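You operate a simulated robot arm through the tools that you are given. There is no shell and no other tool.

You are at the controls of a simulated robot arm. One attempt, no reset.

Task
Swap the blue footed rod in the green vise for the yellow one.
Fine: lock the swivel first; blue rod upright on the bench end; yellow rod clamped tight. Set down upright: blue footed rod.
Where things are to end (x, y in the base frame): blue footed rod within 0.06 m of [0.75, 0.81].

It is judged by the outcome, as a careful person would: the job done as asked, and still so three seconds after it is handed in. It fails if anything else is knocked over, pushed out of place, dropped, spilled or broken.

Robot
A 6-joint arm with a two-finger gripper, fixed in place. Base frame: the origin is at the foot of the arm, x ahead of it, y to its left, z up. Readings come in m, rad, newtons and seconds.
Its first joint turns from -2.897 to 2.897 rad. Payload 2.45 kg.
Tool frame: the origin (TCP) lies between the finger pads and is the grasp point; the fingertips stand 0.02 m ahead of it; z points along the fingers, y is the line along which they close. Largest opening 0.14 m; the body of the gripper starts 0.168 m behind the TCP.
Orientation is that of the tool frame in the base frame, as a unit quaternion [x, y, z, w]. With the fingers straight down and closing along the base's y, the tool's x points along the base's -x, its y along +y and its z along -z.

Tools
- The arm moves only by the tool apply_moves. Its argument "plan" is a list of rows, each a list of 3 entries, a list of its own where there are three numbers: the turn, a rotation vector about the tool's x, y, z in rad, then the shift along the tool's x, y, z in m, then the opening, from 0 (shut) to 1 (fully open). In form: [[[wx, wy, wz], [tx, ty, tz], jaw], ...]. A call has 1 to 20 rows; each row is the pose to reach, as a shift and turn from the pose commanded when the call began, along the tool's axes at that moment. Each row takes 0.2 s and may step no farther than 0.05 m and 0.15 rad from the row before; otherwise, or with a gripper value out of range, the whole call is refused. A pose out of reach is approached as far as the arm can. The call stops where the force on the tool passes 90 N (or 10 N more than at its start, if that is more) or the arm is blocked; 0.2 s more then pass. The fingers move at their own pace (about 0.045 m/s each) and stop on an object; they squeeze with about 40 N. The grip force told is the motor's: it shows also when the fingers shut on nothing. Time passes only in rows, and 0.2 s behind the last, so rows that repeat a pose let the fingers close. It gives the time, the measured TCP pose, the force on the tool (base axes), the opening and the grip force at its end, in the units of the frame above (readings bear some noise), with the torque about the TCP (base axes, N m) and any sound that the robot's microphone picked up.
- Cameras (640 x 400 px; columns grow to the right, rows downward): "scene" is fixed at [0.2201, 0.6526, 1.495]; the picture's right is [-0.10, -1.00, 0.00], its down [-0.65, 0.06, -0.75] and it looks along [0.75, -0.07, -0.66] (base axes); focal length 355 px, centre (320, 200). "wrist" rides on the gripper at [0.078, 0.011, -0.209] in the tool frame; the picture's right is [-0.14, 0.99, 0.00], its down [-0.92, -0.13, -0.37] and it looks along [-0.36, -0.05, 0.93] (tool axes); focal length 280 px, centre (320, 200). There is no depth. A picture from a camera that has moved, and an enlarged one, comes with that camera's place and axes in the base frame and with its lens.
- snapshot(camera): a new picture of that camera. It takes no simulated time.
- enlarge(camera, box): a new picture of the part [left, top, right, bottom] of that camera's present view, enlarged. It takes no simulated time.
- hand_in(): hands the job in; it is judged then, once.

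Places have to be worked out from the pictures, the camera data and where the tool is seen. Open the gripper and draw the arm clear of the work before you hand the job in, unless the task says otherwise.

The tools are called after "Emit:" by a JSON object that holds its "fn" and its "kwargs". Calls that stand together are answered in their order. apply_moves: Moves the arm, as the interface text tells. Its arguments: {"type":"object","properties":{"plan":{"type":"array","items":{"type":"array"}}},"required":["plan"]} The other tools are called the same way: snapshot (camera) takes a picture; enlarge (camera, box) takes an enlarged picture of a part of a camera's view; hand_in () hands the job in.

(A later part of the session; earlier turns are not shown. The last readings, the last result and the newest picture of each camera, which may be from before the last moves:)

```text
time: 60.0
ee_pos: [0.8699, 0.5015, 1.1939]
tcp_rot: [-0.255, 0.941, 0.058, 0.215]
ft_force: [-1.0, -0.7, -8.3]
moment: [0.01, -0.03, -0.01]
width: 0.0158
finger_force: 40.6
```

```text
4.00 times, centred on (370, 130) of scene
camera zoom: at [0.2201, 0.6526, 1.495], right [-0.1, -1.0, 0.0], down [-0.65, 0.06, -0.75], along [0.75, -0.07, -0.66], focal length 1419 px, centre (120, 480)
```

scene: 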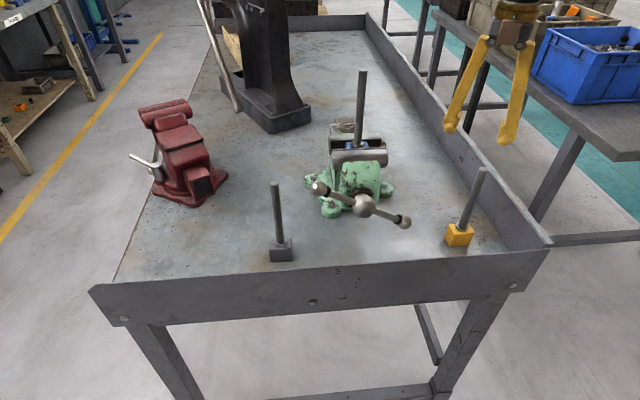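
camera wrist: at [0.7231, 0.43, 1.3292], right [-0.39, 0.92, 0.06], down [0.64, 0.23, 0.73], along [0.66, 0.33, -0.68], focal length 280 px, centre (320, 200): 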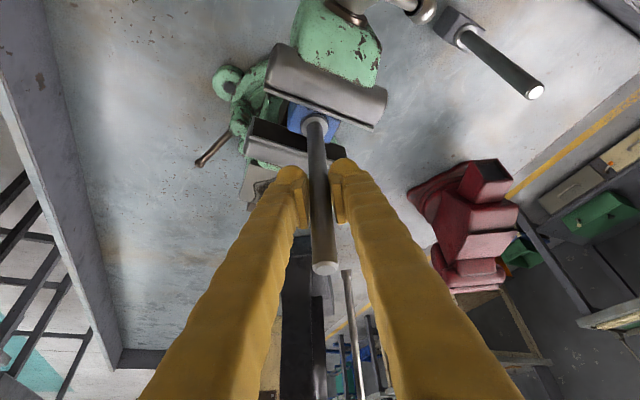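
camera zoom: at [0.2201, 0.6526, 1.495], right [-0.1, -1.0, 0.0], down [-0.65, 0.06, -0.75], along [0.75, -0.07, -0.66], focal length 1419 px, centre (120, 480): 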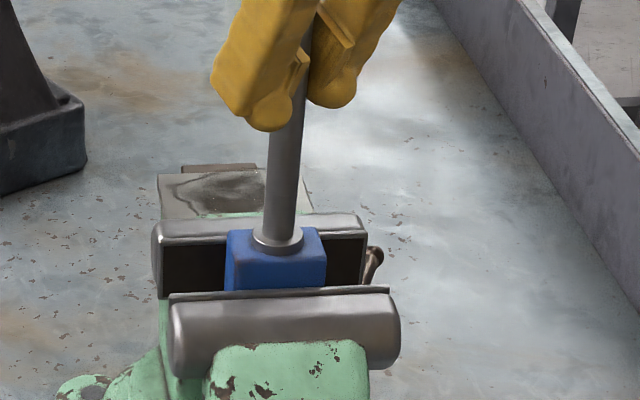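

It lifts freely (about 0.85 kg). I raise it well clear of the jaws.

Emit:
{"fn": "apply_moves", "kwargs": {"plan": [[[0, 0, 0], [-0.011, 0, -0.0225], 0], [[0, 0, 0], [-0.022, 0, -0.045], 0], [[0, 0, 0], [-0.033, 0, -0.0675], 0], [[0, 0, 0], [-0.0435, 0, -0.09], 0]]}}

Emit:
{"fn": "apply_moves", "kwargs": {"plan": [[[-0.01, 0, -0.02], [-0.0015, 0.02, 0.0007], 0], [[-0.026, 0, -0.052], [-0.004, 0.055, 0.002], 0], [[-0.044, 0, -0.09], [-0.007, 0.095, 0.0034], 0], [[-0.062, 0, -0.128], [-0.0103, 0.135, 0.005], 0], [[-0.08, 0, -0.166], [-0.0134, 0.175, 0.0065], 0], [[-0.098, 0, -0.203], [-0.0165, 0.215, 0.008], 0], [[-0.113, 0, -0.235], [-0.0195, 0.255, 0.0095], 0], [[-0.122, 0, -0.253], [-0.0222, 0.29, 0.0108], 0], [[-0.126, 0, -0.261], [-0.024, 0.3128, 0.0116], 0], [[-0.126, 0, -0.261], [-0.024, 0.3128, 0.0116], 0]]}}

Emit:
{"fn": "snapshot", "kwargs": {"camera": "scene"}}

Emit:
{"fn": "snapshot", "kwargs": {"camera": "wrist"}}

```text
time: 61.0
ee_pos: [0.8693, 0.5029, 1.2967]
tcp_rot: [-0.255, 0.941, 0.059, 0.214]
ft_force: [1.1, 0.7, -8.1]
moment: [-0.02, 0.05, 0.0]
width: 0.0155
finger_force: 39.4
```

```text
time: 63.2
ee_pos: [0.7346, 0.7855, 1.2951]
tcp_rot: [-0.388, 0.895, 0.089, 0.203]
ft_force: [-0.4, 0.4, -8.7]
moment: [0.0, 0.0, -0.02]
width: 0.0158
finger_force: 39.6
```

```text
taken
```

scene: 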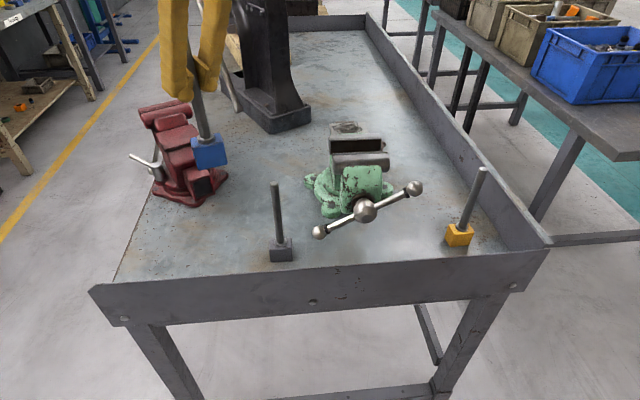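

```text
taken
camera wrist: at [0.6176, 0.6748, 1.4497], right [-0.64, 0.77, 0.06], down [0.55, 0.4, 0.73], along [0.54, 0.5, -0.68], focal length 280 px, centre (320, 200)
```

wrist: 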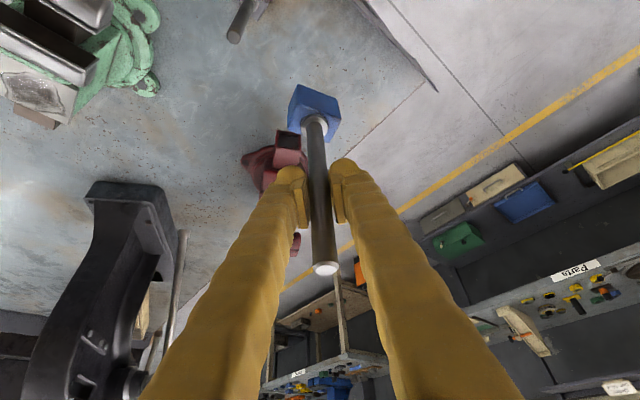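

The rod hangs upright over the place spot. I lower it most of the way.

Emit:
{"fn": "apply_moves", "kwargs": {"plan": [[[0, 0, 0], [0.0174, 0, 0.036], 0], [[0, 0, 0], [0.0348, 0, 0.072], 0], [[0, 0, 0], [0.0522, 0, 0.108], 0], [[0, 0, 0], [0.0696, 0, 0.144], 0], [[0, 0, 0], [0.087, 0, 0.18], 0], [[0, 0, 0], [0.1044, 0, 0.216], 0], [[0, 0, 0], [0.1153, 0, 0.2385], 0]]}}

Emit:
{"fn": "enlarge", "kwargs": {"camera": "scene", "box": [150, 130, 320, 280]}}

Emit:
{"fn": "snapshot", "kwargs": {"camera": "wrist"}}

```text
time: 64.8
ee_pos: [0.7351, 0.7864, 1.0298]
tcp_rot: [-0.387, 0.895, 0.09, 0.204]
ft_force: [0.0, 0.7, -7.1]
moment: [-0.01, 0.0, 0.04]
width: 0.0158
finger_force: 39.8
```

```text
2.67 times, centred on (235, 205) of scene
camera zoom: at [0.2201, 0.6526, 1.495], right [-0.1, -1.0, 0.0], down [-0.65, 0.06, -0.75], along [0.75, -0.07, -0.66], focal length 946 px, centre (547, 187)
```

zoom: 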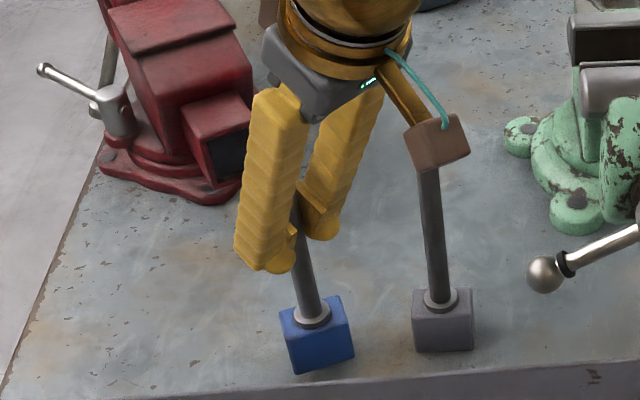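

```text
taken
camera wrist: at [0.6168, 0.6753, 1.1844], right [-0.64, 0.77, 0.06], down [0.55, 0.4, 0.73], along [0.54, 0.5, -0.68], focal length 280 px, centre (320, 200)
```

wrist: 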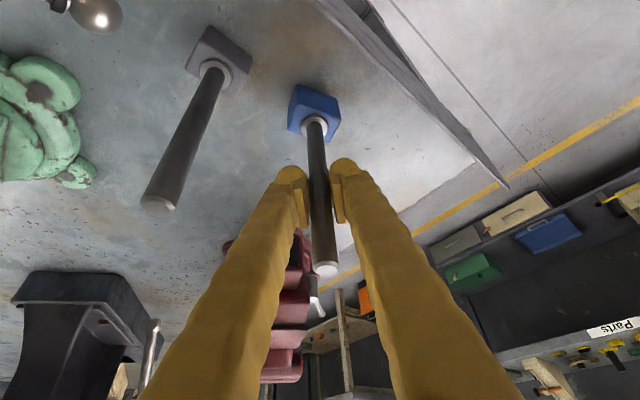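

The foot is roughly 3 cm above the bench. The camera box is clear of the grey rod (only overlapping it visually). I lower slowly.

Emit:
{"fn": "apply_moves", "kwargs": {"plan": [[[0, 0, 0], [0.0035, 0, 0.0072], 0], [[0, 0, 0], [0.007, 0, 0.0144], 0], [[0, 0, 0], [0.0104, 0, 0.0216], 0]]}}

Emit:
{"fn": "enlarge", "kwargs": {"camera": "scene", "box": [190, 170, 320, 280]}}

```text
time: 65.6
ee_pos: [0.7361, 0.7876, 1.0094]
tcp_rot: [-0.387, 0.894, 0.09, 0.206]
ft_force: [1.6, 3.2, 31.1]
moment: [0.15, -0.14, -0.01]
width: 0.0159
finger_force: 40.0
```

```text
3.64 times, centred on (255, 225) of scene
camera zoom: at [0.2201, 0.6526, 1.495], right [-0.1, -1.0, 0.0], down [-0.65, 0.06, -0.75], along [0.75, -0.07, -0.66], focal length 1290 px, centre (556, 109)
```

zoom: 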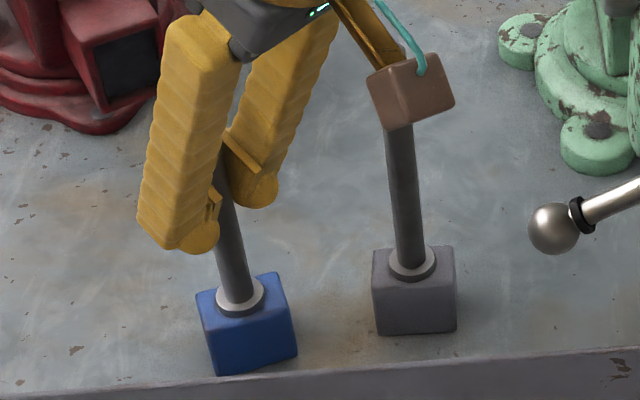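

The foot touched down at TCP z≈1.009. I look closely to check that the rod is upright before letting go.

Emit:
{"fn": "enlarge", "kwargs": {"camera": "scene", "box": [195, 200, 265, 280]}}

Emit:
{"fn": "enlarge", "kwargs": {"camera": "wrist", "box": [260, 60, 380, 290]}}

```text
5.00 times, centred on (230, 240) of scene
camera zoom: at [0.2201, 0.6526, 1.495], right [-0.1, -1.0, 0.0], down [-0.65, 0.06, -0.75], along [0.75, -0.07, -0.66], focal length 1773 px, centre (770, 0)
```

zoom: 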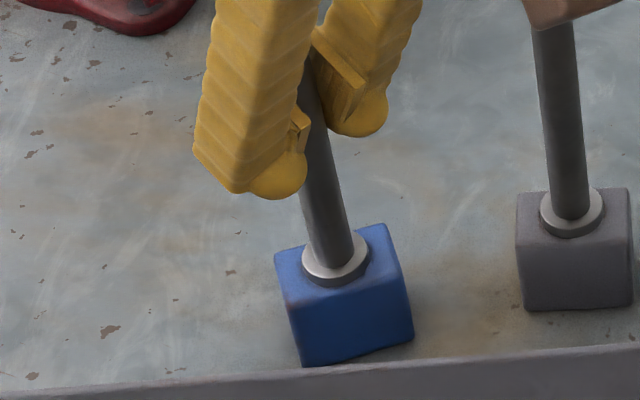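

```text
1.74 times, centred on (320, 175) of wrist
camera zoom: at [0.6173, 0.6753, 1.1631], right [-0.64, 0.77, 0.06], down [0.55, 0.4, 0.73], along [0.54, 0.5, -0.68], focal length 488 px, centre (320, 244)
```

zoom: 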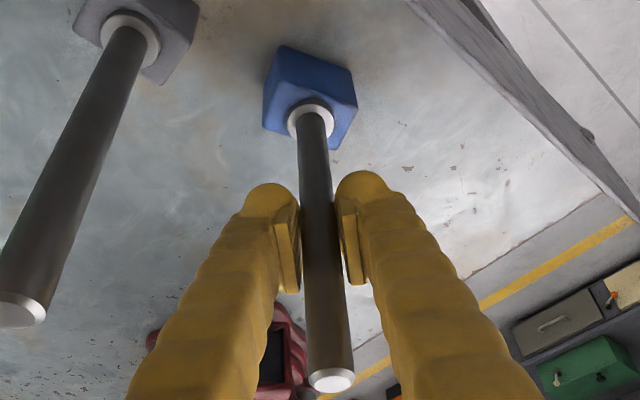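

The rod's edges point at the vertical vanishing point, so it stands upright. I ease off the downward press and open the fingers.

Emit:
{"fn": "apply_moves", "kwargs": {"plan": [[[0, 0, 0], [-0.001, 0, -0.0022], 0], [[0, 0, 0], [-0.001, 0, -0.0022], 0.05], [[0, 0, 0], [-0.001, 0, -0.0022], 0.15], [[0, 0, 0], [-0.001, 0, -0.0022], 0.25], [[0, 0, 0], [-0.001, 0, -0.0022], 0.35], [[0, 0, 0], [-0.001, 0, -0.0022], 0.45], [[0, 0, 0], [-0.001, 0, -0.0022], 0.45]]}}

Emit:
{"fn": "enlarge", "kwargs": {"camera": "scene", "box": [170, 150, 300, 280]}}

Emit:
{"fn": "snapshot", "kwargs": {"camera": "wrist"}}

```text
time: 67.2
ee_pos: [0.7353, 0.7848, 1.0082]
tcp_rot: [-0.387, 0.895, 0.089, 0.203]
ft_force: [0.4, -0.6, 0.0]
moment: [0.03, 0.0, -0.02]
width: 0.0629
finger_force: 0.0
```

```text
3.08 times, centred on (235, 215) of scene
camera zoom: at [0.2201, 0.6526, 1.495], right [-0.1, -1.0, 0.0], down [-0.65, 0.06, -0.75], along [0.75, -0.07, -0.66], focal length 1091 px, centre (582, 154)
```

zoom: 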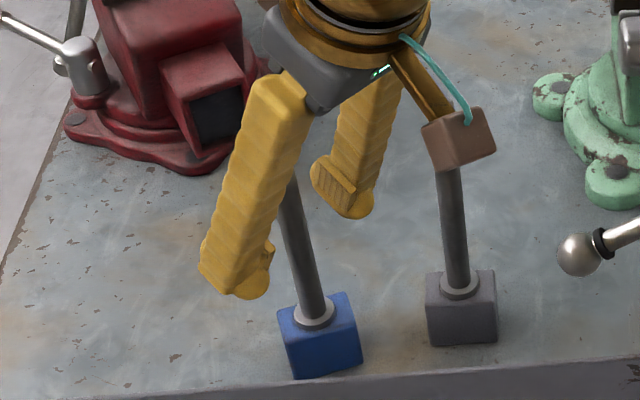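

```text
taken
camera wrist: at [0.617, 0.6751, 1.163], right [-0.64, 0.77, 0.06], down [0.55, 0.4, 0.73], along [0.54, 0.5, -0.68], focal length 280 px, centre (320, 200)
```

wrist: 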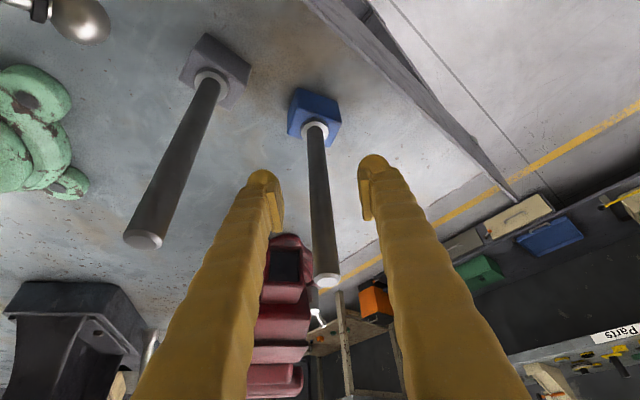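

The blue rod stands on its own. I draw back along the tool axis and up.

Emit:
{"fn": "apply_moves", "kwargs": {"plan": [[[0, 0, 0], [0, 0, -0.03], 0.5], [[0, 0, 0], [0, 0, -0.07], 0.5], [[0, 0, 0], [0, 0, -0.11], 0.5], [[0, 0, 0], [0, 0, -0.15], 0.5], [[0, 0, 0], [-0.015, 0, -0.19], 0.5], [[0, 0, 0], [-0.03, 0, -0.23], 0.5], [[0, 0, 0], [-0.045, 0, -0.27], 0.5]]}}

Emit:
{"fn": "snapshot", "kwargs": {"camera": "scene"}}

```text
time: 68.8
ee_pos: [0.6837, 0.7282, 1.2716]
tcp_rot: [-0.387, 0.895, 0.089, 0.203]
ft_force: [-0.1, -0.3, -0.6]
moment: [-0.02, 0.02, 0.02]
width: 0.07
finger_force: 0.1
```

```text
taken
```

scene: 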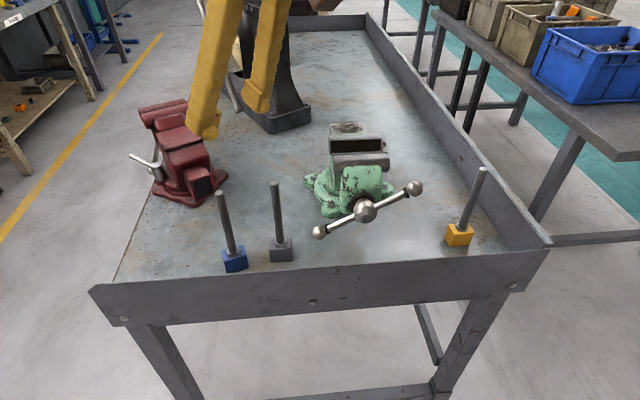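

The blue rod stands at about (0.742, 0.793), well inside its zone. Now I level the tool, turn back and go look at the yellow rod from above.

Emit:
{"fn": "apply_moves", "kwargs": {"plan": [[[0, 0.12, 0], [0, 0, 0], 0.6], [[0, 0.24, 0], [0, 0, 0], 0.7], [[0, 0.36, 0], [0, 0, 0], 0.8], [[0, 0.45, 0], [0, 0, 0], 1]]}}

Emit:
{"fn": "apply_moves", "kwargs": {"plan": [[[0, 0, 0.082], [0.033, -0.0275, -0.003], 1], [[0, 0, 0.164], [0.066, -0.055, -0.006], 1], [[0, 0, 0.246], [0.099, -0.0825, -0.009], 1], [[0, 0, 0.328], [0.132, -0.11, -0.012], 1], [[0, 0, 0.41], [0.165, -0.1375, -0.015], 1], [[0, 0, 0.492], [0.198, -0.165, -0.018], 1], [[0, 0, 0.574], [0.231, -0.1925, -0.021], 1], [[0, 0, 0.656], [0.264, -0.22, -0.024], 1], [[0, 0, 0.738], [0.297, -0.2475, -0.027], 1], [[0, 0, 0.819], [0.3288, -0.2748, -0.03], 1]]}}

Emit:
{"fn": "snapshot", "kwargs": {"camera": "wrist"}}

Emit:
{"fn": "enlarge", "kwargs": {"camera": "scene", "box": [420, 150, 520, 260]}}

```text
time: 69.8
ee_pos: [0.6825, 0.7289, 1.2727]
tcp_rot: [-0.398, 0.917, 0.001, -0.001]
ft_force: [-0.6, -1.0, 1.5]
moment: [0.06, -0.03, 0.01]
width: 0.1401
finger_force: 0.0
```

```text
time: 72.0
ee_pos: [0.6573, 0.3024, 1.3022]
tcp_rot: [0.001, 1.0, 0.0, -0.002]
ft_force: [-0.4, -0.2, -0.2]
moment: [-0.02, 0.03, 0.03]
width: 0.1399
finger_force: 0.0
```

```text
taken
camera wrist: at [0.5799, 0.3119, 1.5119], right [0.14, 0.99, 0.0], down [0.92, -0.13, 0.37], along [0.36, -0.05, -0.93], focal length 280 px, centre (320, 200)
```

wrist: 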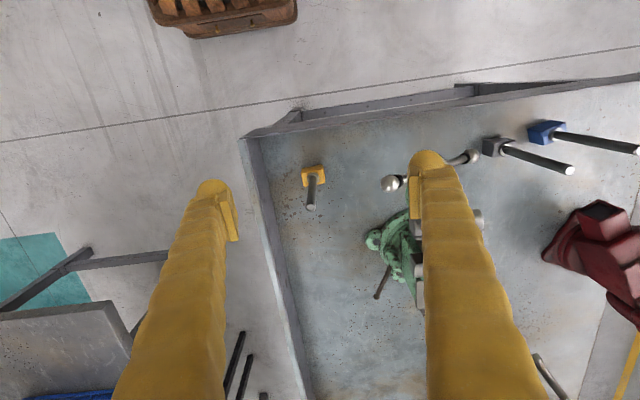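

```text
3.64 times, centred on (470, 205) of scene
camera zoom: at [0.2201, 0.6526, 1.495], right [-0.1, -1.0, 0.0], down [-0.65, 0.06, -0.75], along [0.75, -0.07, -0.66], focal length 1290 px, centre (-226, 182)
```

zoom: 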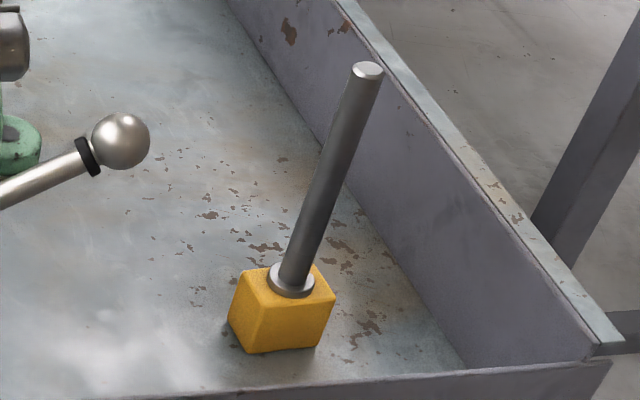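

The yellow foot is nearly square to the jaws (about 3° off), with its 32 mm side along x as needed. The rod is at about (0.760, 0.271), top at z≈1.07. I take the same radial yaw and tilt as at the vise and approach it.

Emit:
{"fn": "apply_moves", "kwargs": {"plan": [[[0, 0, -0.14], [-0.001, -0.012, 0.0], 0.8], [[0, 0, -0.28], [-0.002, -0.022, 0.02], 0.6], [[0, 0, -0.41], [-0.003, -0.032, 0.035], 0.5], [[0, 0, -0.529], [-0.003, -0.042, 0.05], 0.5]]}}

Emit:
{"fn": "apply_moves", "kwargs": {"plan": [[[0, -0.1, 0], [-0.008, -0.008, 0.02], 0.5], [[0, -0.2, 0], [-0.016, -0.016, 0.05], 0.5], [[0, -0.3, 0], [-0.024, -0.025, 0.08], 0.5], [[0, -0.4, 0], [-0.033, -0.034, 0.11], 0.5], [[0, -0.45, 0], [-0.0397, -0.0411, 0.132], 0.5]]}}

Emit:
{"fn": "snapshot", "kwargs": {"camera": "wrist"}}

Emit:
{"fn": "enlarge", "kwargs": {"camera": "scene", "box": [400, 110, 560, 260]}}

```text
time: 73.0
ee_pos: [0.6613, 0.2592, 1.2525]
tcp_rot: [-0.261, 0.965, 0.0, 0.0]
ft_force: [0.5, 0.3, -0.2]
moment: [-0.04, -0.04, -0.01]
width: 0.07
finger_force: 0.1
```

```text
time: 74.2
ee_pos: [0.7172, 0.2445, 1.1198]
tcp_rot: [-0.253, 0.942, 0.058, 0.214]
ft_force: [-0.2, -0.1, -0.4]
moment: [0.01, 0.0, 0.0]
width: 0.07
finger_force: 0.0
```

```text
taken
camera wrist: at [0.5722, 0.1718, 1.2743], right [-0.39, 0.92, 0.06], down [0.64, 0.23, 0.73], along [0.66, 0.33, -0.68], focal length 280 px, centre (320, 200)
```

wrist: 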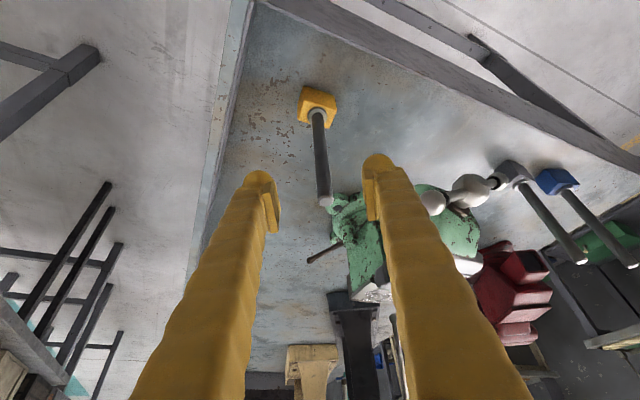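

```text
2.67 times, centred on (480, 185) of scene
camera zoom: at [0.2201, 0.6526, 1.495], right [-0.1, -1.0, 0.0], down [-0.65, 0.06, -0.75], along [0.75, -0.07, -0.66], focal length 946 px, centre (-107, 240)
```

zoom: 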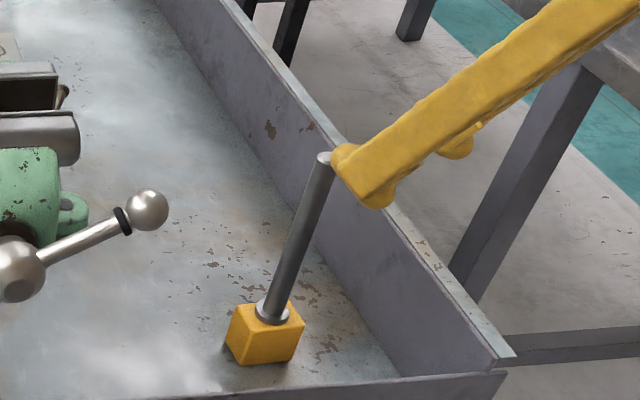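

The rod is aligned to within a few mm. I advance onto it with a small lateral correction.

Emit:
{"fn": "apply_moves", "kwargs": {"plan": [[[0, 0, 0], [0, 0.003, 0.03], 0.5], [[0, 0, 0], [0, 0.003, 0.06], 0.5], [[0, 0, 0], [0, 0.003, 0.09], 0.5], [[0, 0, 0], [0, 0.003, 0.12], 0.5]]}}

Emit:
{"fn": "snapshot", "kwargs": {"camera": "wrist"}}

Emit:
{"fn": "enlarge", "kwargs": {"camera": "scene", "box": [400, 110, 560, 260]}}

```text
time: 75.2
ee_pos: [0.7612, 0.2725, 1.0127]
tcp_rot: [-0.253, 0.941, 0.057, 0.215]
ft_force: [-0.5, 0.0, 0.7]
moment: [0.0, 0.0, -0.02]
width: 0.07
finger_force: 0.0
```

```text
taken
camera wrist: at [0.6158, 0.2006, 1.1666], right [-0.39, 0.92, 0.06], down [0.64, 0.23, 0.73], along [0.66, 0.33, -0.68], focal length 280 px, centre (320, 200)
```

wrist: 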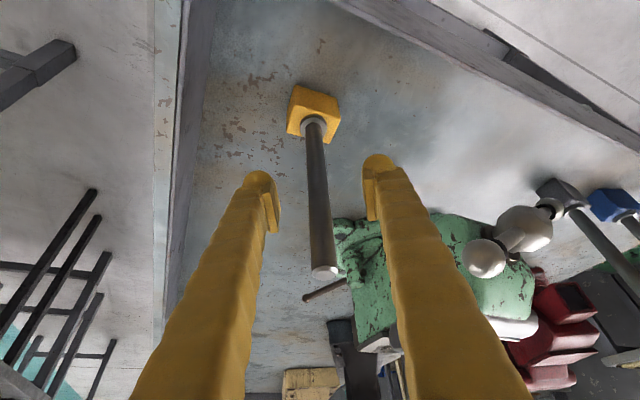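

```text
2.67 times, centred on (480, 185) of scene
camera zoom: at [0.2201, 0.6526, 1.495], right [-0.1, -1.0, 0.0], down [-0.65, 0.06, -0.75], along [0.75, -0.07, -0.66], focal length 946 px, centre (-107, 240)
```

zoom: 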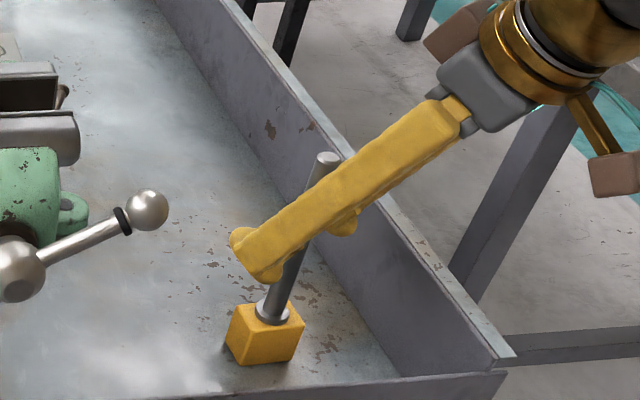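

The yellow foot shows the same outline in the wrist view as the blue one did when gripped in the jaws, so no yaw correction is needed. I close the grip.

Emit:
{"fn": "apply_moves", "kwargs": {"plan": [[[0, 0, 0], [0, -0.001, 0], 0.4], [[0, 0, 0], [0, -0.001, 0], 0.3], [[0, 0, 0], [0, -0.001, 0], 0.2], [[0, 0, 0], [0, -0.001, 0], 0.1], [[0, 0, 0], [0, -0.001, 0], 0.0], [[0, 0, 0], [0, -0.001, 0], 0.0], [[0, 0, 0], [0, -0.001, 0], 0.0]]}}

Emit:
{"fn": "enlarge", "kwargs": {"camera": "wrist", "box": [260, 60, 380, 290]}}

Emit:
{"fn": "enlarge", "kwargs": {"camera": "scene", "box": [420, 150, 520, 260]}}

```text
time: 76.8
ee_pos: [0.7605, 0.2713, 1.0129]
tcp_rot: [-0.254, 0.941, 0.058, 0.215]
ft_force: [0.6, 1.2, 0.7]
moment: [0.0, -0.03, -0.02]
width: 0.0156
finger_force: 39.6
```

```text
1.74 times, centred on (320, 175) of wrist
camera zoom: at [0.6159, 0.1995, 1.1666], right [-0.39, 0.92, 0.06], down [0.64, 0.23, 0.73], along [0.66, 0.32, -0.68], focal length 488 px, centre (320, 244)
```

zoom: 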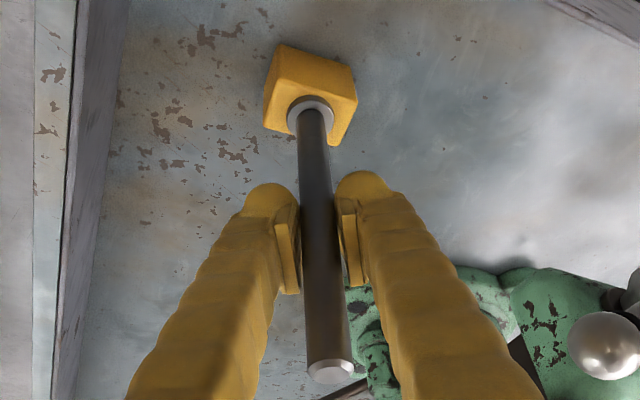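

```text
3.64 times, centred on (470, 205) of scene
camera zoom: at [0.2201, 0.6526, 1.495], right [-0.1, -1.0, 0.0], down [-0.65, 0.06, -0.75], along [0.75, -0.07, -0.66], focal length 1290 px, centre (-226, 182)
```

zoom: 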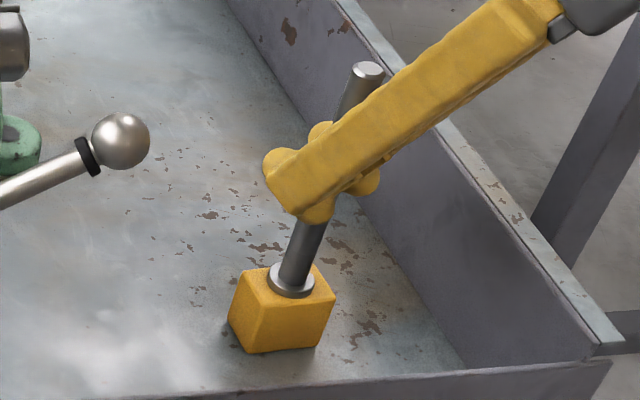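

The grip is good, and the foot looks the same relative to the tool as the blue one did. I lift straight up.

Emit:
{"fn": "apply_moves", "kwargs": {"plan": [[[0, 0, 0], [-0.0044, 0, -0.009], 0], [[0, 0, 0], [-0.0131, 0, -0.027], 0], [[0, 0, 0], [-0.0305, 0, -0.063], 0], [[0, 0, 0], [-0.0479, 0, -0.099], 0], [[0, 0, 0], [-0.0653, 0, -0.135], 0], [[0, 0, 0], [-0.0827, 0, -0.171], 0], [[0, 0, 0], [-0.1001, 0, -0.207], 0], [[0, 0, 0], [-0.1205, 0, -0.249], 0]]}}

Emit:
{"fn": "snapshot", "kwargs": {"camera": "scene"}}

```text
time: 78.6
ee_pos: [0.7607, 0.2719, 1.2877]
tcp_rot: [-0.254, 0.941, 0.058, 0.214]
ft_force: [0.7, -0.1, -9.6]
moment: [0.0, 0.0, 0.0]
width: 0.0154
finger_force: 40.0
```

```text
taken
```

scene: 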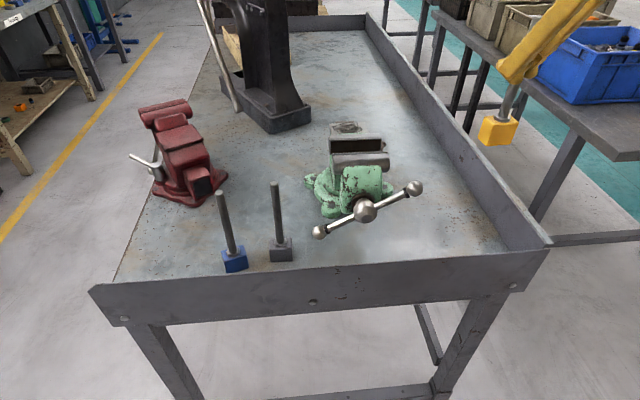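

It is lifted cleanly. While the jaws are empty I zoom in to fix the gap position.

Emit:
{"fn": "enlarge", "kwargs": {"camera": "scene", "box": [310, 110, 410, 190]}}

```text
5.00 times, centred on (360, 150) of scene
camera zoom: at [0.2201, 0.6526, 1.495], right [-0.1, -1.0, 0.0], down [-0.65, 0.06, -0.75], along [0.75, -0.07, -0.66], focal length 1773 px, centre (120, 450)
```

zoom: 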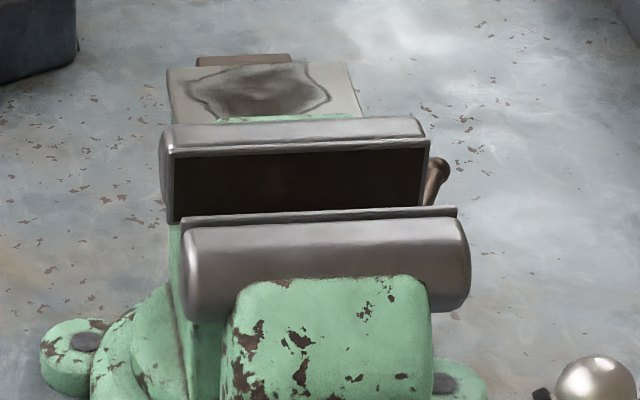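

The jaw faces triangulate to x≈0.851 and 0.907, y from 0.446 to 0.566, with tops at z≈1.066. I carry the yellow rod to above the gap centre at (0.879, 0.506).

Emit:
{"fn": "apply_moves", "kwargs": {"plan": [[[0, 0, 0], [-0.014, 0.01, 0.0068], 0], [[0, 0, 0], [-0.042, 0.03, 0.0203], 0], [[0, 0, 0], [-0.073, 0.0525, 0.0353], 0], [[0, 0, 0], [-0.104, 0.0747, 0.0503], 0], [[0, 0, 0], [-0.135, 0.097, 0.0653], 0], [[0, 0, 0], [-0.164, 0.1178, 0.0793], 0], [[0, 0, 0], [-0.187, 0.1343, 0.0904], 0], [[0, 0, 0], [-0.1983, 0.1423, 0.0958], 0], [[0, 0, 0], [-0.1983, 0.1423, 0.0958], 0]]}}

Emit:
{"fn": "enlarge", "kwargs": {"camera": "scene", "box": [290, 60, 430, 200]}}

Emit:
{"fn": "snapshot", "kwargs": {"camera": "wrist"}}

```text
time: 80.6
ee_pos: [0.8802, 0.507, 1.2878]
tcp_rot: [-0.254, 0.941, 0.058, 0.215]
ft_force: [0.5, -0.5, -8.7]
moment: [0.0, -0.01, -0.03]
width: 0.0157
finger_force: 39.5
```

```text
2.86 times, centred on (360, 130) of scene
camera zoom: at [0.2201, 0.6526, 1.495], right [-0.1, -1.0, 0.0], down [-0.65, 0.06, -0.75], along [0.75, -0.07, -0.66], focal length 1013 px, centre (206, 400)
```

zoom: 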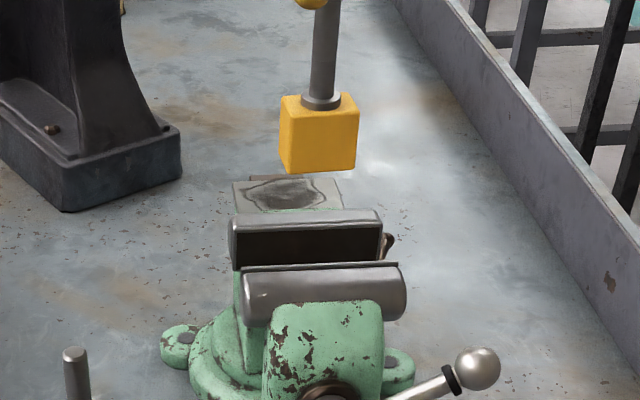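

```text
taken
camera wrist: at [0.7355, 0.434, 1.4421], right [-0.39, 0.92, 0.06], down [0.64, 0.23, 0.73], along [0.66, 0.32, -0.68], focal length 280 px, centre (320, 200)
```

wrist: 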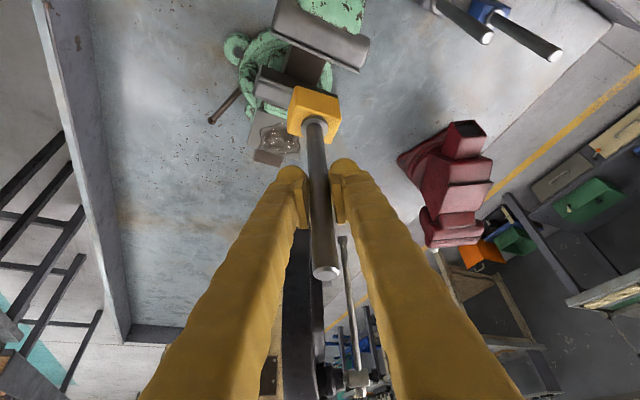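

The foot hangs above the gap. I lower to just above the jaw tops and check alignment.

Emit:
{"fn": "apply_moves", "kwargs": {"plan": [[[0, 0, 0], [0.0087, 0, 0.018], 0], [[0, 0, 0], [0.0174, 0, 0.036], 0], [[0, 0, 0], [0.0261, 0, 0.054], 0]]}}

Emit:
{"fn": "enlarge", "kwargs": {"camera": "scene", "box": [310, 90, 410, 190]}}

Emit:
{"fn": "enlarge", "kwargs": {"camera": "wrist", "box": [220, 0, 400, 160]}}

```text
time: 81.4
ee_pos: [0.8796, 0.5071, 1.2292]
tcp_rot: [-0.254, 0.941, 0.058, 0.215]
ft_force: [-0.5, 0.2, -7.9]
moment: [0.02, 0.0, 0.0]
width: 0.016
finger_force: 40.1
```

```text
4.00 times, centred on (360, 140) of scene
camera zoom: at [0.2201, 0.6526, 1.495], right [-0.1, -1.0, 0.0], down [-0.65, 0.06, -0.75], along [0.75, -0.07, -0.66], focal length 1419 px, centre (160, 440)
```

zoom: 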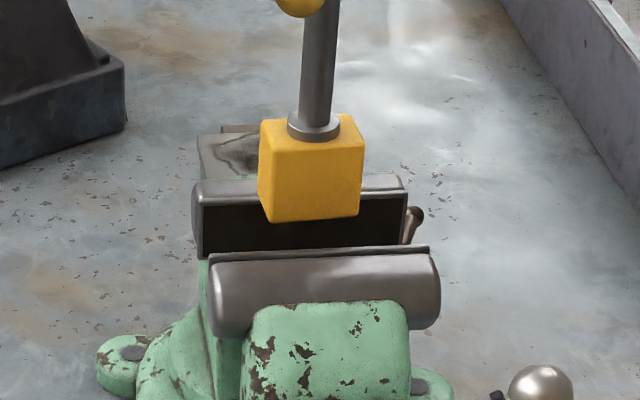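

```text
2.50 times, centred on (310, 80) of wrist
camera zoom: at [0.7352, 0.4336, 1.3832], right [-0.39, 0.92, 0.06], down [0.64, 0.23, 0.73], along [0.66, 0.33, -0.68], focal length 701 px, centre (345, 500)
```

zoom: 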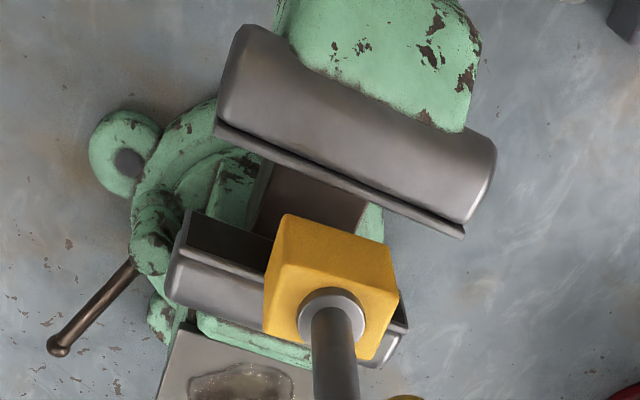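

The foot is about 6° counterclockwise relative to the jaws. I turn it 5° clockwise, then lower into the gap.

Emit:
{"fn": "apply_moves", "kwargs": {"plan": [[[0.02, 0, 0.04], [0, 0, 0], 0], [[0.039, 0, 0.081], [0, 0, 0], 0], [[0.039, 0, 0.081], [0.0044, 0, 0.009], 0], [[0.039, 0, 0.081], [0.0087, 0, 0.018], 0], [[0.039, 0, 0.081], [0.013, 0, 0.027], 0]]}}

Emit:
{"fn": "enlarge", "kwargs": {"camera": "scene", "box": [310, 90, 410, 190]}}

Emit:
{"fn": "enlarge", "kwargs": {"camera": "wrist", "box": [220, 0, 400, 160]}}

```text
time: 82.6
ee_pos: [0.8793, 0.5062, 1.1971]
tcp_rot: [-0.212, 0.952, 0.048, 0.216]
ft_force: [-0.3, 0.7, -8.4]
moment: [0.03, -0.02, -0.02]
width: 0.0158
finger_force: 40.5
```

```text
4.00 times, centred on (360, 140) of scene
camera zoom: at [0.2201, 0.6526, 1.495], right [-0.1, -1.0, 0.0], down [-0.65, 0.06, -0.75], along [0.75, -0.07, -0.66], focal length 1419 px, centre (160, 440)
```

zoom: 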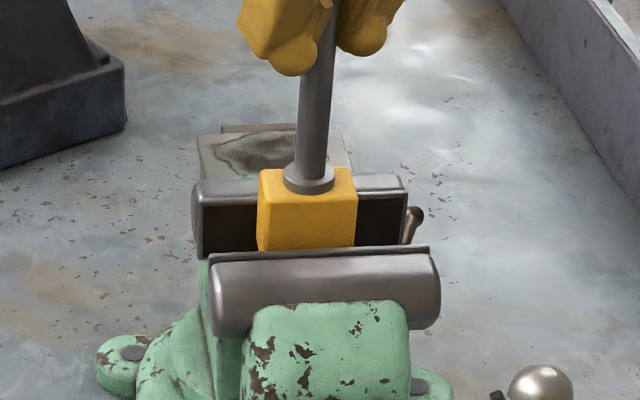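

```text
2.50 times, centred on (310, 80) of wrist
camera zoom: at [0.7291, 0.4471, 1.3524], right [-0.31, 0.95, 0.06], down [0.66, 0.17, 0.73], along [0.68, 0.26, -0.68], focal length 701 px, centre (345, 500)
```

zoom: 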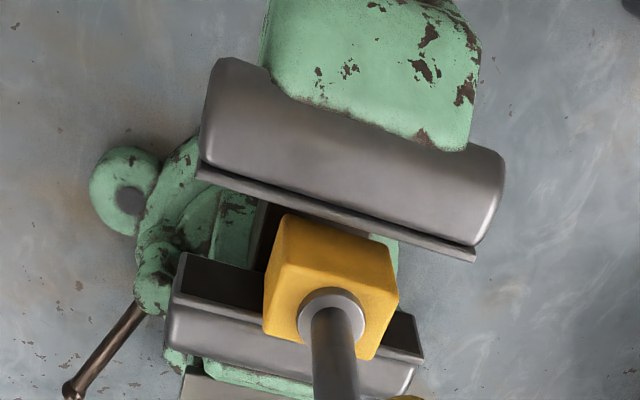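

The foot is entering the gap squarely. I lower slowly onto the slide.

Emit:
{"fn": "apply_moves", "kwargs": {"plan": [[[0, 0, 0], [0.0026, 0, 0.0054], 0], [[0, 0, 0], [0.0052, 0, 0.0108], 0], [[0, 0, 0], [0.0074, 0, 0.0153], 0]]}}

Emit:
{"fn": "enlarge", "kwargs": {"camera": "scene", "box": [310, 90, 410, 190]}}

```text
time: 83.4
ee_pos: [0.8784, 0.5058, 1.1795]
tcp_rot: [-0.212, 0.952, 0.048, 0.216]
ft_force: [-0.2, 1.1, -8.0]
moment: [0.0, -0.01, 0.01]
width: 0.0156
finger_force: 40.5
```

```text
4.00 times, centred on (360, 140) of scene
camera zoom: at [0.2201, 0.6526, 1.495], right [-0.1, -1.0, 0.0], down [-0.65, 0.06, -0.75], along [0.75, -0.07, -0.66], focal length 1419 px, centre (160, 440)
```

zoom: 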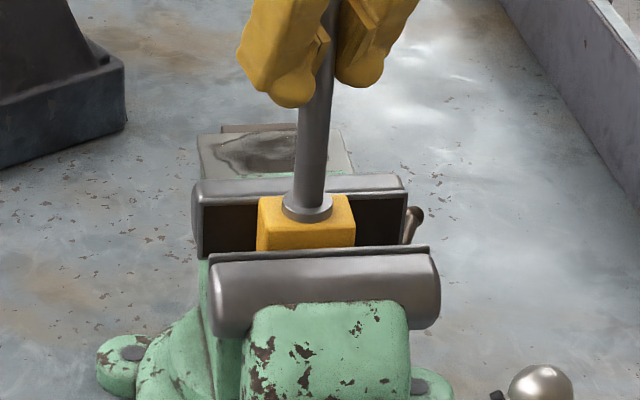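

There's no contact yet. I continue a few mm at a time.

Emit:
{"fn": "apply_moves", "kwargs": {"plan": [[[0, 0, 0], [0.0017, 0, 0.0036], 0], [[0, 0, 0], [0.0035, 0, 0.0072], 0], [[0, 0, 0], [0.0048, 0, 0.0099], 0]]}}

Emit:
{"fn": "enlarge", "kwargs": {"camera": "scene", "box": [310, 90, 410, 190]}}

```text
time: 84.2
ee_pos: [0.879, 0.5057, 1.1705]
tcp_rot: [-0.212, 0.951, 0.048, 0.218]
ft_force: [0.0, 0.4, -5.8]
moment: [0.01, 0.01, 0.0]
width: 0.0157
finger_force: 39.2
```

```text
4.00 times, centred on (360, 140) of scene
camera zoom: at [0.2201, 0.6526, 1.495], right [-0.1, -1.0, 0.0], down [-0.65, 0.06, -0.75], along [0.75, -0.07, -0.66], focal length 1419 px, centre (160, 440)
```

zoom: 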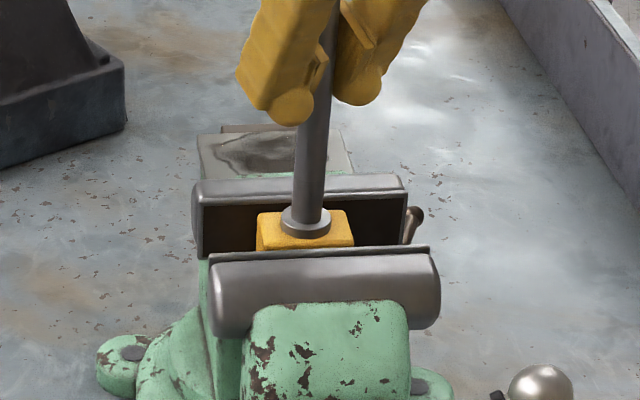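

The load is starting to drop (-5.8 N). I take two more small steps.

Emit:
{"fn": "apply_moves", "kwargs": {"plan": [[[0, 0, 0], [0.0011, 0, 0.0022], 0], [[0, 0, 0], [0.0022, 0, 0.0045], 0]]}}

```text
time: 84.8
ee_pos: [0.8785, 0.5071, 1.1668]
tcp_rot: [-0.213, 0.951, 0.049, 0.218]
ft_force: [1.0, -2.2, 30.8]
moment: [-0.03, -0.04, 0.0]
width: 0.0159
finger_force: 39.8
```

The foot is on the slide. I ease off and open the fingers gradually.

Emit:
{"fn": "apply_moves", "kwargs": {"plan": [[[0, 0, 0], [-0.0012, 0, -0.0024], 0], [[0, 0, 0], [-0.0012, 0, -0.0024], 0.05], [[0, 0, 0], [-0.0012, 0, -0.0024], 0.15], [[0, 0, 0], [-0.0012, 0, -0.0024], 0.25], [[0, 0, 0], [-0.0012, 0, -0.0024], 0.35], [[0, 0, 0], [-0.0012, 0, -0.0024], 0.45], [[0, 0, 0], [-0.0012, 0, -0.0024], 0.45]]}}

Emit:
{"fn": "enlarge", "kwargs": {"camera": "scene", "box": [290, 50, 430, 190]}}

Emit:
{"fn": "snapshot", "kwargs": {"camera": "wrist"}}

```text
time: 86.4
ee_pos: [0.8792, 0.5056, 1.1671]
tcp_rot: [-0.212, 0.952, 0.048, 0.217]
ft_force: [-0.1, -0.1, 0.3]
moment: [-0.05, 0.01, 0.03]
width: 0.0629
finger_force: 0.1
```

```text
2.86 times, centred on (360, 120) of scene
camera zoom: at [0.2201, 0.6526, 1.495], right [-0.1, -1.0, 0.0], down [-0.65, 0.06, -0.75], along [0.75, -0.07, -0.66], focal length 1013 px, centre (206, 429)
```

zoom: 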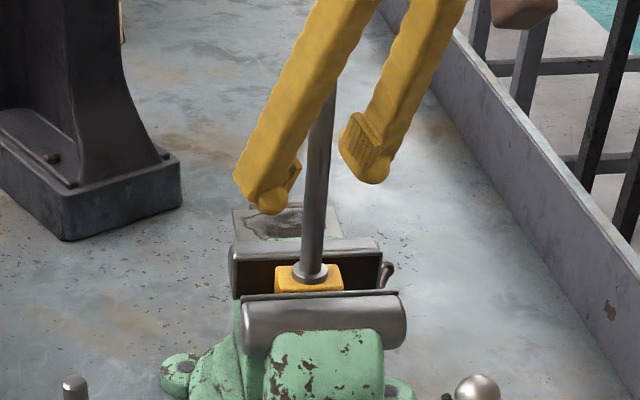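

```text
taken
camera wrist: at [0.7289, 0.4468, 1.3223], right [-0.31, 0.95, 0.06], down [0.66, 0.17, 0.73], along [0.68, 0.26, -0.68], focal length 280 px, centre (320, 200)
```

wrist: 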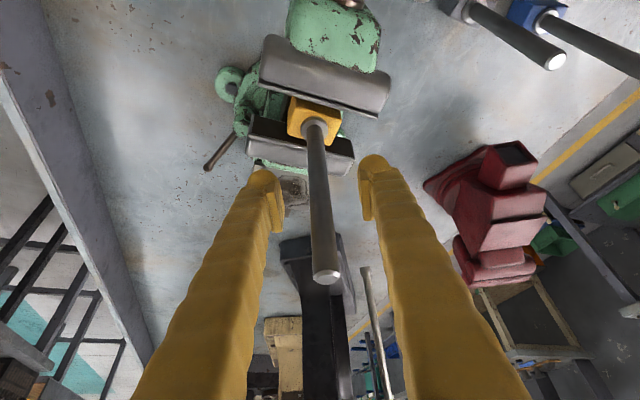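

The yellow rod stands on the slide between the jaws. I back off along the tool axis and up.

Emit:
{"fn": "apply_moves", "kwargs": {"plan": [[[0, 0, 0], [0, 0, -0.03], 0.5], [[0, 0, 0], [0, 0, -0.07], 0.5], [[0, 0, 0], [0, 0, -0.11], 0.5], [[0, 0, 0], [0, 0, -0.15], 0.5], [[0, 0, 0], [0, 0, -0.19], 0.5]]}}

Emit:
{"fn": "apply_moves", "kwargs": {"plan": [[[0, 0.12, 0], [0.01, 0, 0], 0.5], [[0, 0.24, 0], [0.03, 0, 0], 0.5], [[0, 0.36, 0], [0.05, 0, 0], 0.5], [[0, 0.45, 0], [0.07, 0, 0], 0.5]]}}

Emit:
{"fn": "snapshot", "kwargs": {"camera": "scene"}}

Emit:
{"fn": "enlarge", "kwargs": {"camera": "scene", "box": [290, 60, 450, 240]}}

```text
time: 87.6
ee_pos: [0.8034, 0.4699, 1.3366]
tcp_rot: [-0.212, 0.952, 0.048, 0.216]
ft_force: [0.0, 0.2, -1.4]
moment: [0.0, 0.0, 0.01]
width: 0.0701
finger_force: 0.0
```

```text
time: 88.6
ee_pos: [0.7472, 0.4457, 1.3077]
tcp_rot: [-0.217, 0.976, 0.0, -0.001]
ft_force: [-0.2, 0.4, -1.1]
moment: [0.02, -0.02, -0.02]
width: 0.0701
finger_force: 0.1
```

```text
taken
```

scene: 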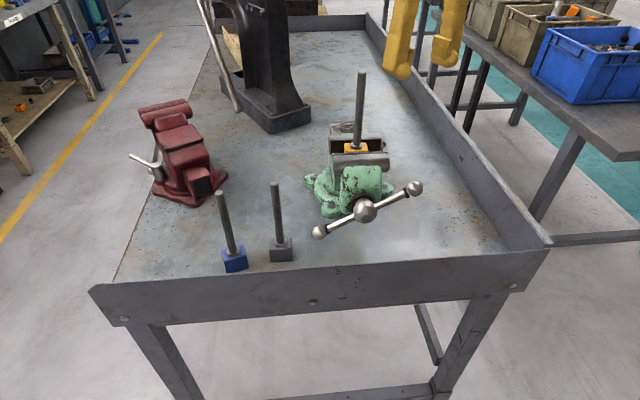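

```text
2.22 times, centred on (370, 150) of scene
camera zoom: at [0.2201, 0.6526, 1.495], right [-0.1, -1.0, 0.0], down [-0.65, 0.06, -0.75], along [0.75, -0.07, -0.66], focal length 788 px, centre (209, 311)
```

zoom: 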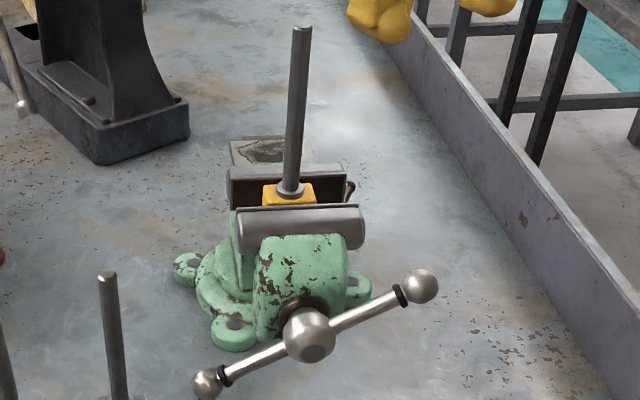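

The yellow rod is upright in the jaws. Now I go above the handle's raised right arm with the fingers closed, to press it down and tighten clockwise.

Emit:
{"fn": "apply_moves", "kwargs": {"plan": [[[0, 0, 0.11], [0.002, -0.002, 0.0], 0], [[0, 0, 0.22], [0.004, -0.004, 0.02], 0], [[0, 0, 0.33], [0.006, -0.006, 0.05], 0], [[0, 0, 0.439], [0.008, -0.008, 0.085], 0], [[0, 0, 0.439], [0.0092, -0.0097, 0.12], 0], [[0, 0, 0.439], [0.0092, -0.0097, 0.158], 0], [[0, 0, 0.439], [0.0092, -0.0097, 0.19], 0]]}}

Emit:
{"fn": "enlarge", "kwargs": {"camera": "scene", "box": [290, 100, 450, 240]}}

Emit:
{"fn": "snapshot", "kwargs": {"camera": "wrist"}}

```text
time: 90.2
ee_pos: [0.7425, 0.4318, 1.1179]
tcp_rot: [0.0, 1.0, 0.001, -0.001]
ft_force: [0.4, -0.7, 0.5]
moment: [0.03, 0.01, 0.0]
width: 0.0
finger_force: 28.7
```

```text
2.86 times, centred on (370, 170) of scene
camera zoom: at [0.2201, 0.6526, 1.495], right [-0.1, -1.0, 0.0], down [-0.65, 0.06, -0.75], along [0.75, -0.07, -0.66], focal length 1013 px, centre (177, 286)
```

zoom: 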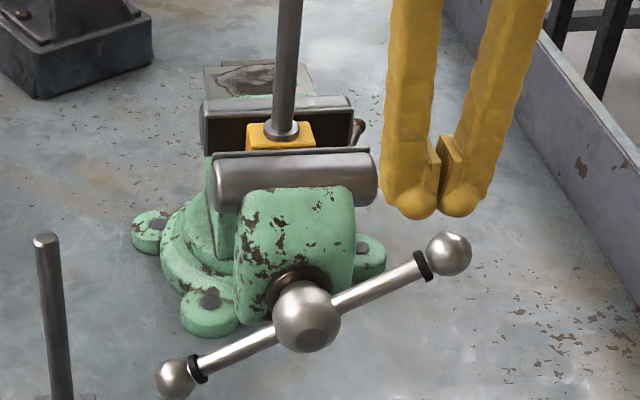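

```text
taken
camera wrist: at [0.6651, 0.4421, 1.3283], right [0.14, 0.99, 0.0], down [0.92, -0.13, 0.37], along [0.36, -0.05, -0.93], focal length 280 px, centre (320, 200)
```

wrist: 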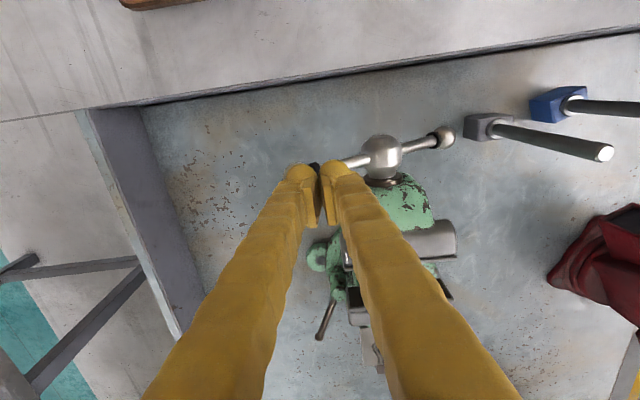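

The fingertips are over the right arm near its ring. I press down slowly.

Emit:
{"fn": "apply_moves", "kwargs": {"plan": [[[0, 0, 0], [0, 0.003, 0.02], 0], [[0, 0, 0], [0, 0.003, 0.04], 0], [[0, 0, 0], [0, 0.003, 0.055], 0], [[0, 0, 0], [0, 0.003, 0.067], 0], [[0, 0, 0], [-0.001, 0.003, 0.079], 0], [[0, 0, 0], [-0.001, 0.003, 0.091], 0], [[0, 0, 0], [-0.002, 0.004, 0.103], 0], [[0, 0, 0], [-0.002, 0.007, 0.115], 0], [[0, 0, 0], [-0.003, 0.011, 0.127], 0], [[0, 0, 0], [-0.003, 0.016, 0.139], 0], [[0, 0, 0], [-0.003, 0.021, 0.15], 0]]}}

Emit:
{"fn": "enlarge", "kwargs": {"camera": "scene", "box": [290, 100, 450, 240]}}

```text
time: 92.6
ee_pos: [0.7452, 0.4521, 0.9675]
tcp_rot: [0.001, 1.0, -0.001, -0.002]
ft_force: [0.4, -2.7, 0.4]
moment: [-0.04, 0.01, -0.03]
width: 0.0001
finger_force: 29.7
```

```text
2.86 times, centred on (370, 170) of scene
camera zoom: at [0.2201, 0.6526, 1.495], right [-0.1, -1.0, 0.0], down [-0.65, 0.06, -0.75], along [0.75, -0.07, -0.66], focal length 1013 px, centre (177, 286)
```

zoom: 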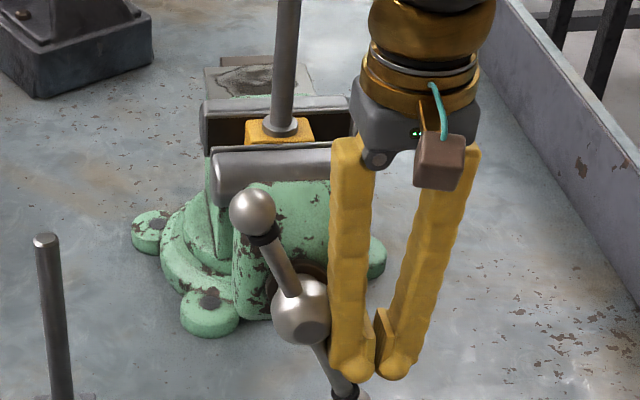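

The left arm is now up at about 64°. I rise, go to its left side and sweep it over the top to the right.

Emit:
{"fn": "apply_moves", "kwargs": {"plan": [[[0, 0, 0], [0, -0.01, -0.03], 0], [[0, 0, 0], [0, -0.02, -0.075], 0], [[0, 0, 0], [0, -0.02, -0.12], 0], [[0, 0, 0], [0, -0.02, -0.165], 0], [[0, 0, 0], [0, -0.015, -0.21], 0], [[0, 0, 0], [0, 0.025, -0.235], 0], [[0, 0, 0], [0, 0.07, -0.24], 0], [[0, 0, 0], [-0.002, 0.115, -0.24], 0], [[0, 0, 0], [-0.004, 0.152, -0.225], 0], [[0, 0, 0], [-0.004, 0.155, -0.18], 0], [[0, 0, 0], [-0.004, 0.155, -0.14], 0], [[0, 0, 0], [-0.004, 0.155, -0.12], 0]]}}

Emit:
{"fn": "enlarge", "kwargs": {"camera": "scene", "box": [270, 100, 430, 240]}}

```text
time: 95.2
ee_pos: [0.749, 0.6082, 1.0877]
tcp_rot: [0.001, 1.0, 0.0, -0.001]
ft_force: [-0.1, -0.4, 0.2]
moment: [0.0, 0.01, 0.02]
width: 0.0001
finger_force: 29.1
```

```text
2.86 times, centred on (350, 170) of scene
camera zoom: at [0.2201, 0.6526, 1.495], right [-0.1, -1.0, 0.0], down [-0.65, 0.06, -0.75], along [0.75, -0.07, -0.66], focal length 1013 px, centre (234, 286)
```

zoom: 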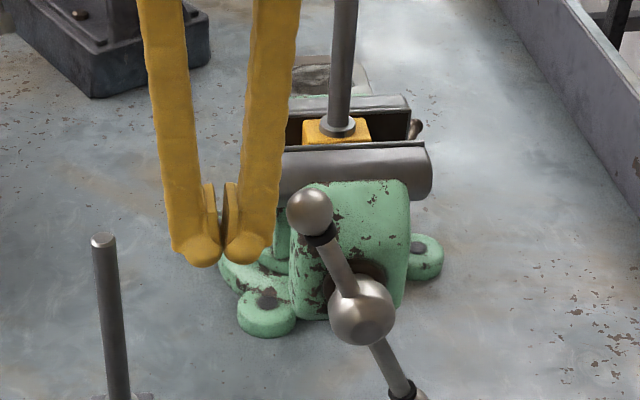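

I'm beside the left ball. I sweep right over the top and down, following the jaw forward a little.

Emit:
{"fn": "apply_moves", "kwargs": {"plan": [[[0, 0, 0], [0, -0.015, 0], 0], [[0, 0, 0], [0, -0.03, 0], 0], [[0, 0, 0], [-0.001, -0.045, 0], 0], [[0, 0, 0], [-0.002, -0.06, 0], 0], [[0, 0, 0], [-0.003, -0.08, 0], 0], [[0, 0, 0], [-0.004, -0.1, 0], 0], [[0, 0, 0], [-0.005, -0.12, 0], 0], [[0, 0, 0], [-0.006, -0.14, 0.0], 0], [[0, 0, 0], [-0.007, -0.154, 0.01], 0], [[0, 0, 0], [-0.008, -0.16, 0.025], 0], [[0, 0, 0], [-0.009, -0.162, 0.04], 0], [[0, 0, 0], [-0.01, -0.162, 0.055], 0], [[0, 0, 0], [-0.01, -0.162, 0.07], 0], [[0, 0, 0], [-0.011, -0.162, 0.085], 0]]}}

Emit:
{"fn": "enlarge", "kwargs": {"camera": "scene", "box": [290, 100, 450, 240]}}

```text
time: 96.0
ee_pos: [0.7493, 0.5752, 1.0932]
tcp_rot: [-0.001, 1.0, 0.006, 0.003]
ft_force: [-0.9, 3.3, -0.2]
moment: [-0.04, 0.0, -0.02]
width: 0.0
finger_force: 29.2
stopped in row 3: the force on the tool passed its limit at 106 N (the readings are from after the stop); the commanded pose is now the measured one
```

```text
2.86 times, centred on (370, 170) of scene
camera zoom: at [0.2201, 0.6526, 1.495], right [-0.1, -1.0, 0.0], down [-0.65, 0.06, -0.75], along [0.75, -0.07, -0.66], focal length 1013 px, centre (177, 286)
```

zoom: 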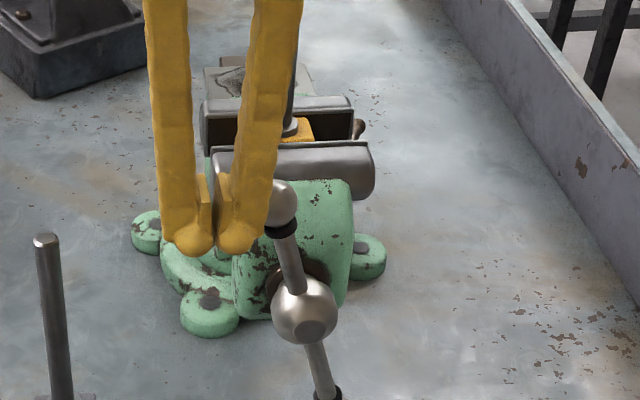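

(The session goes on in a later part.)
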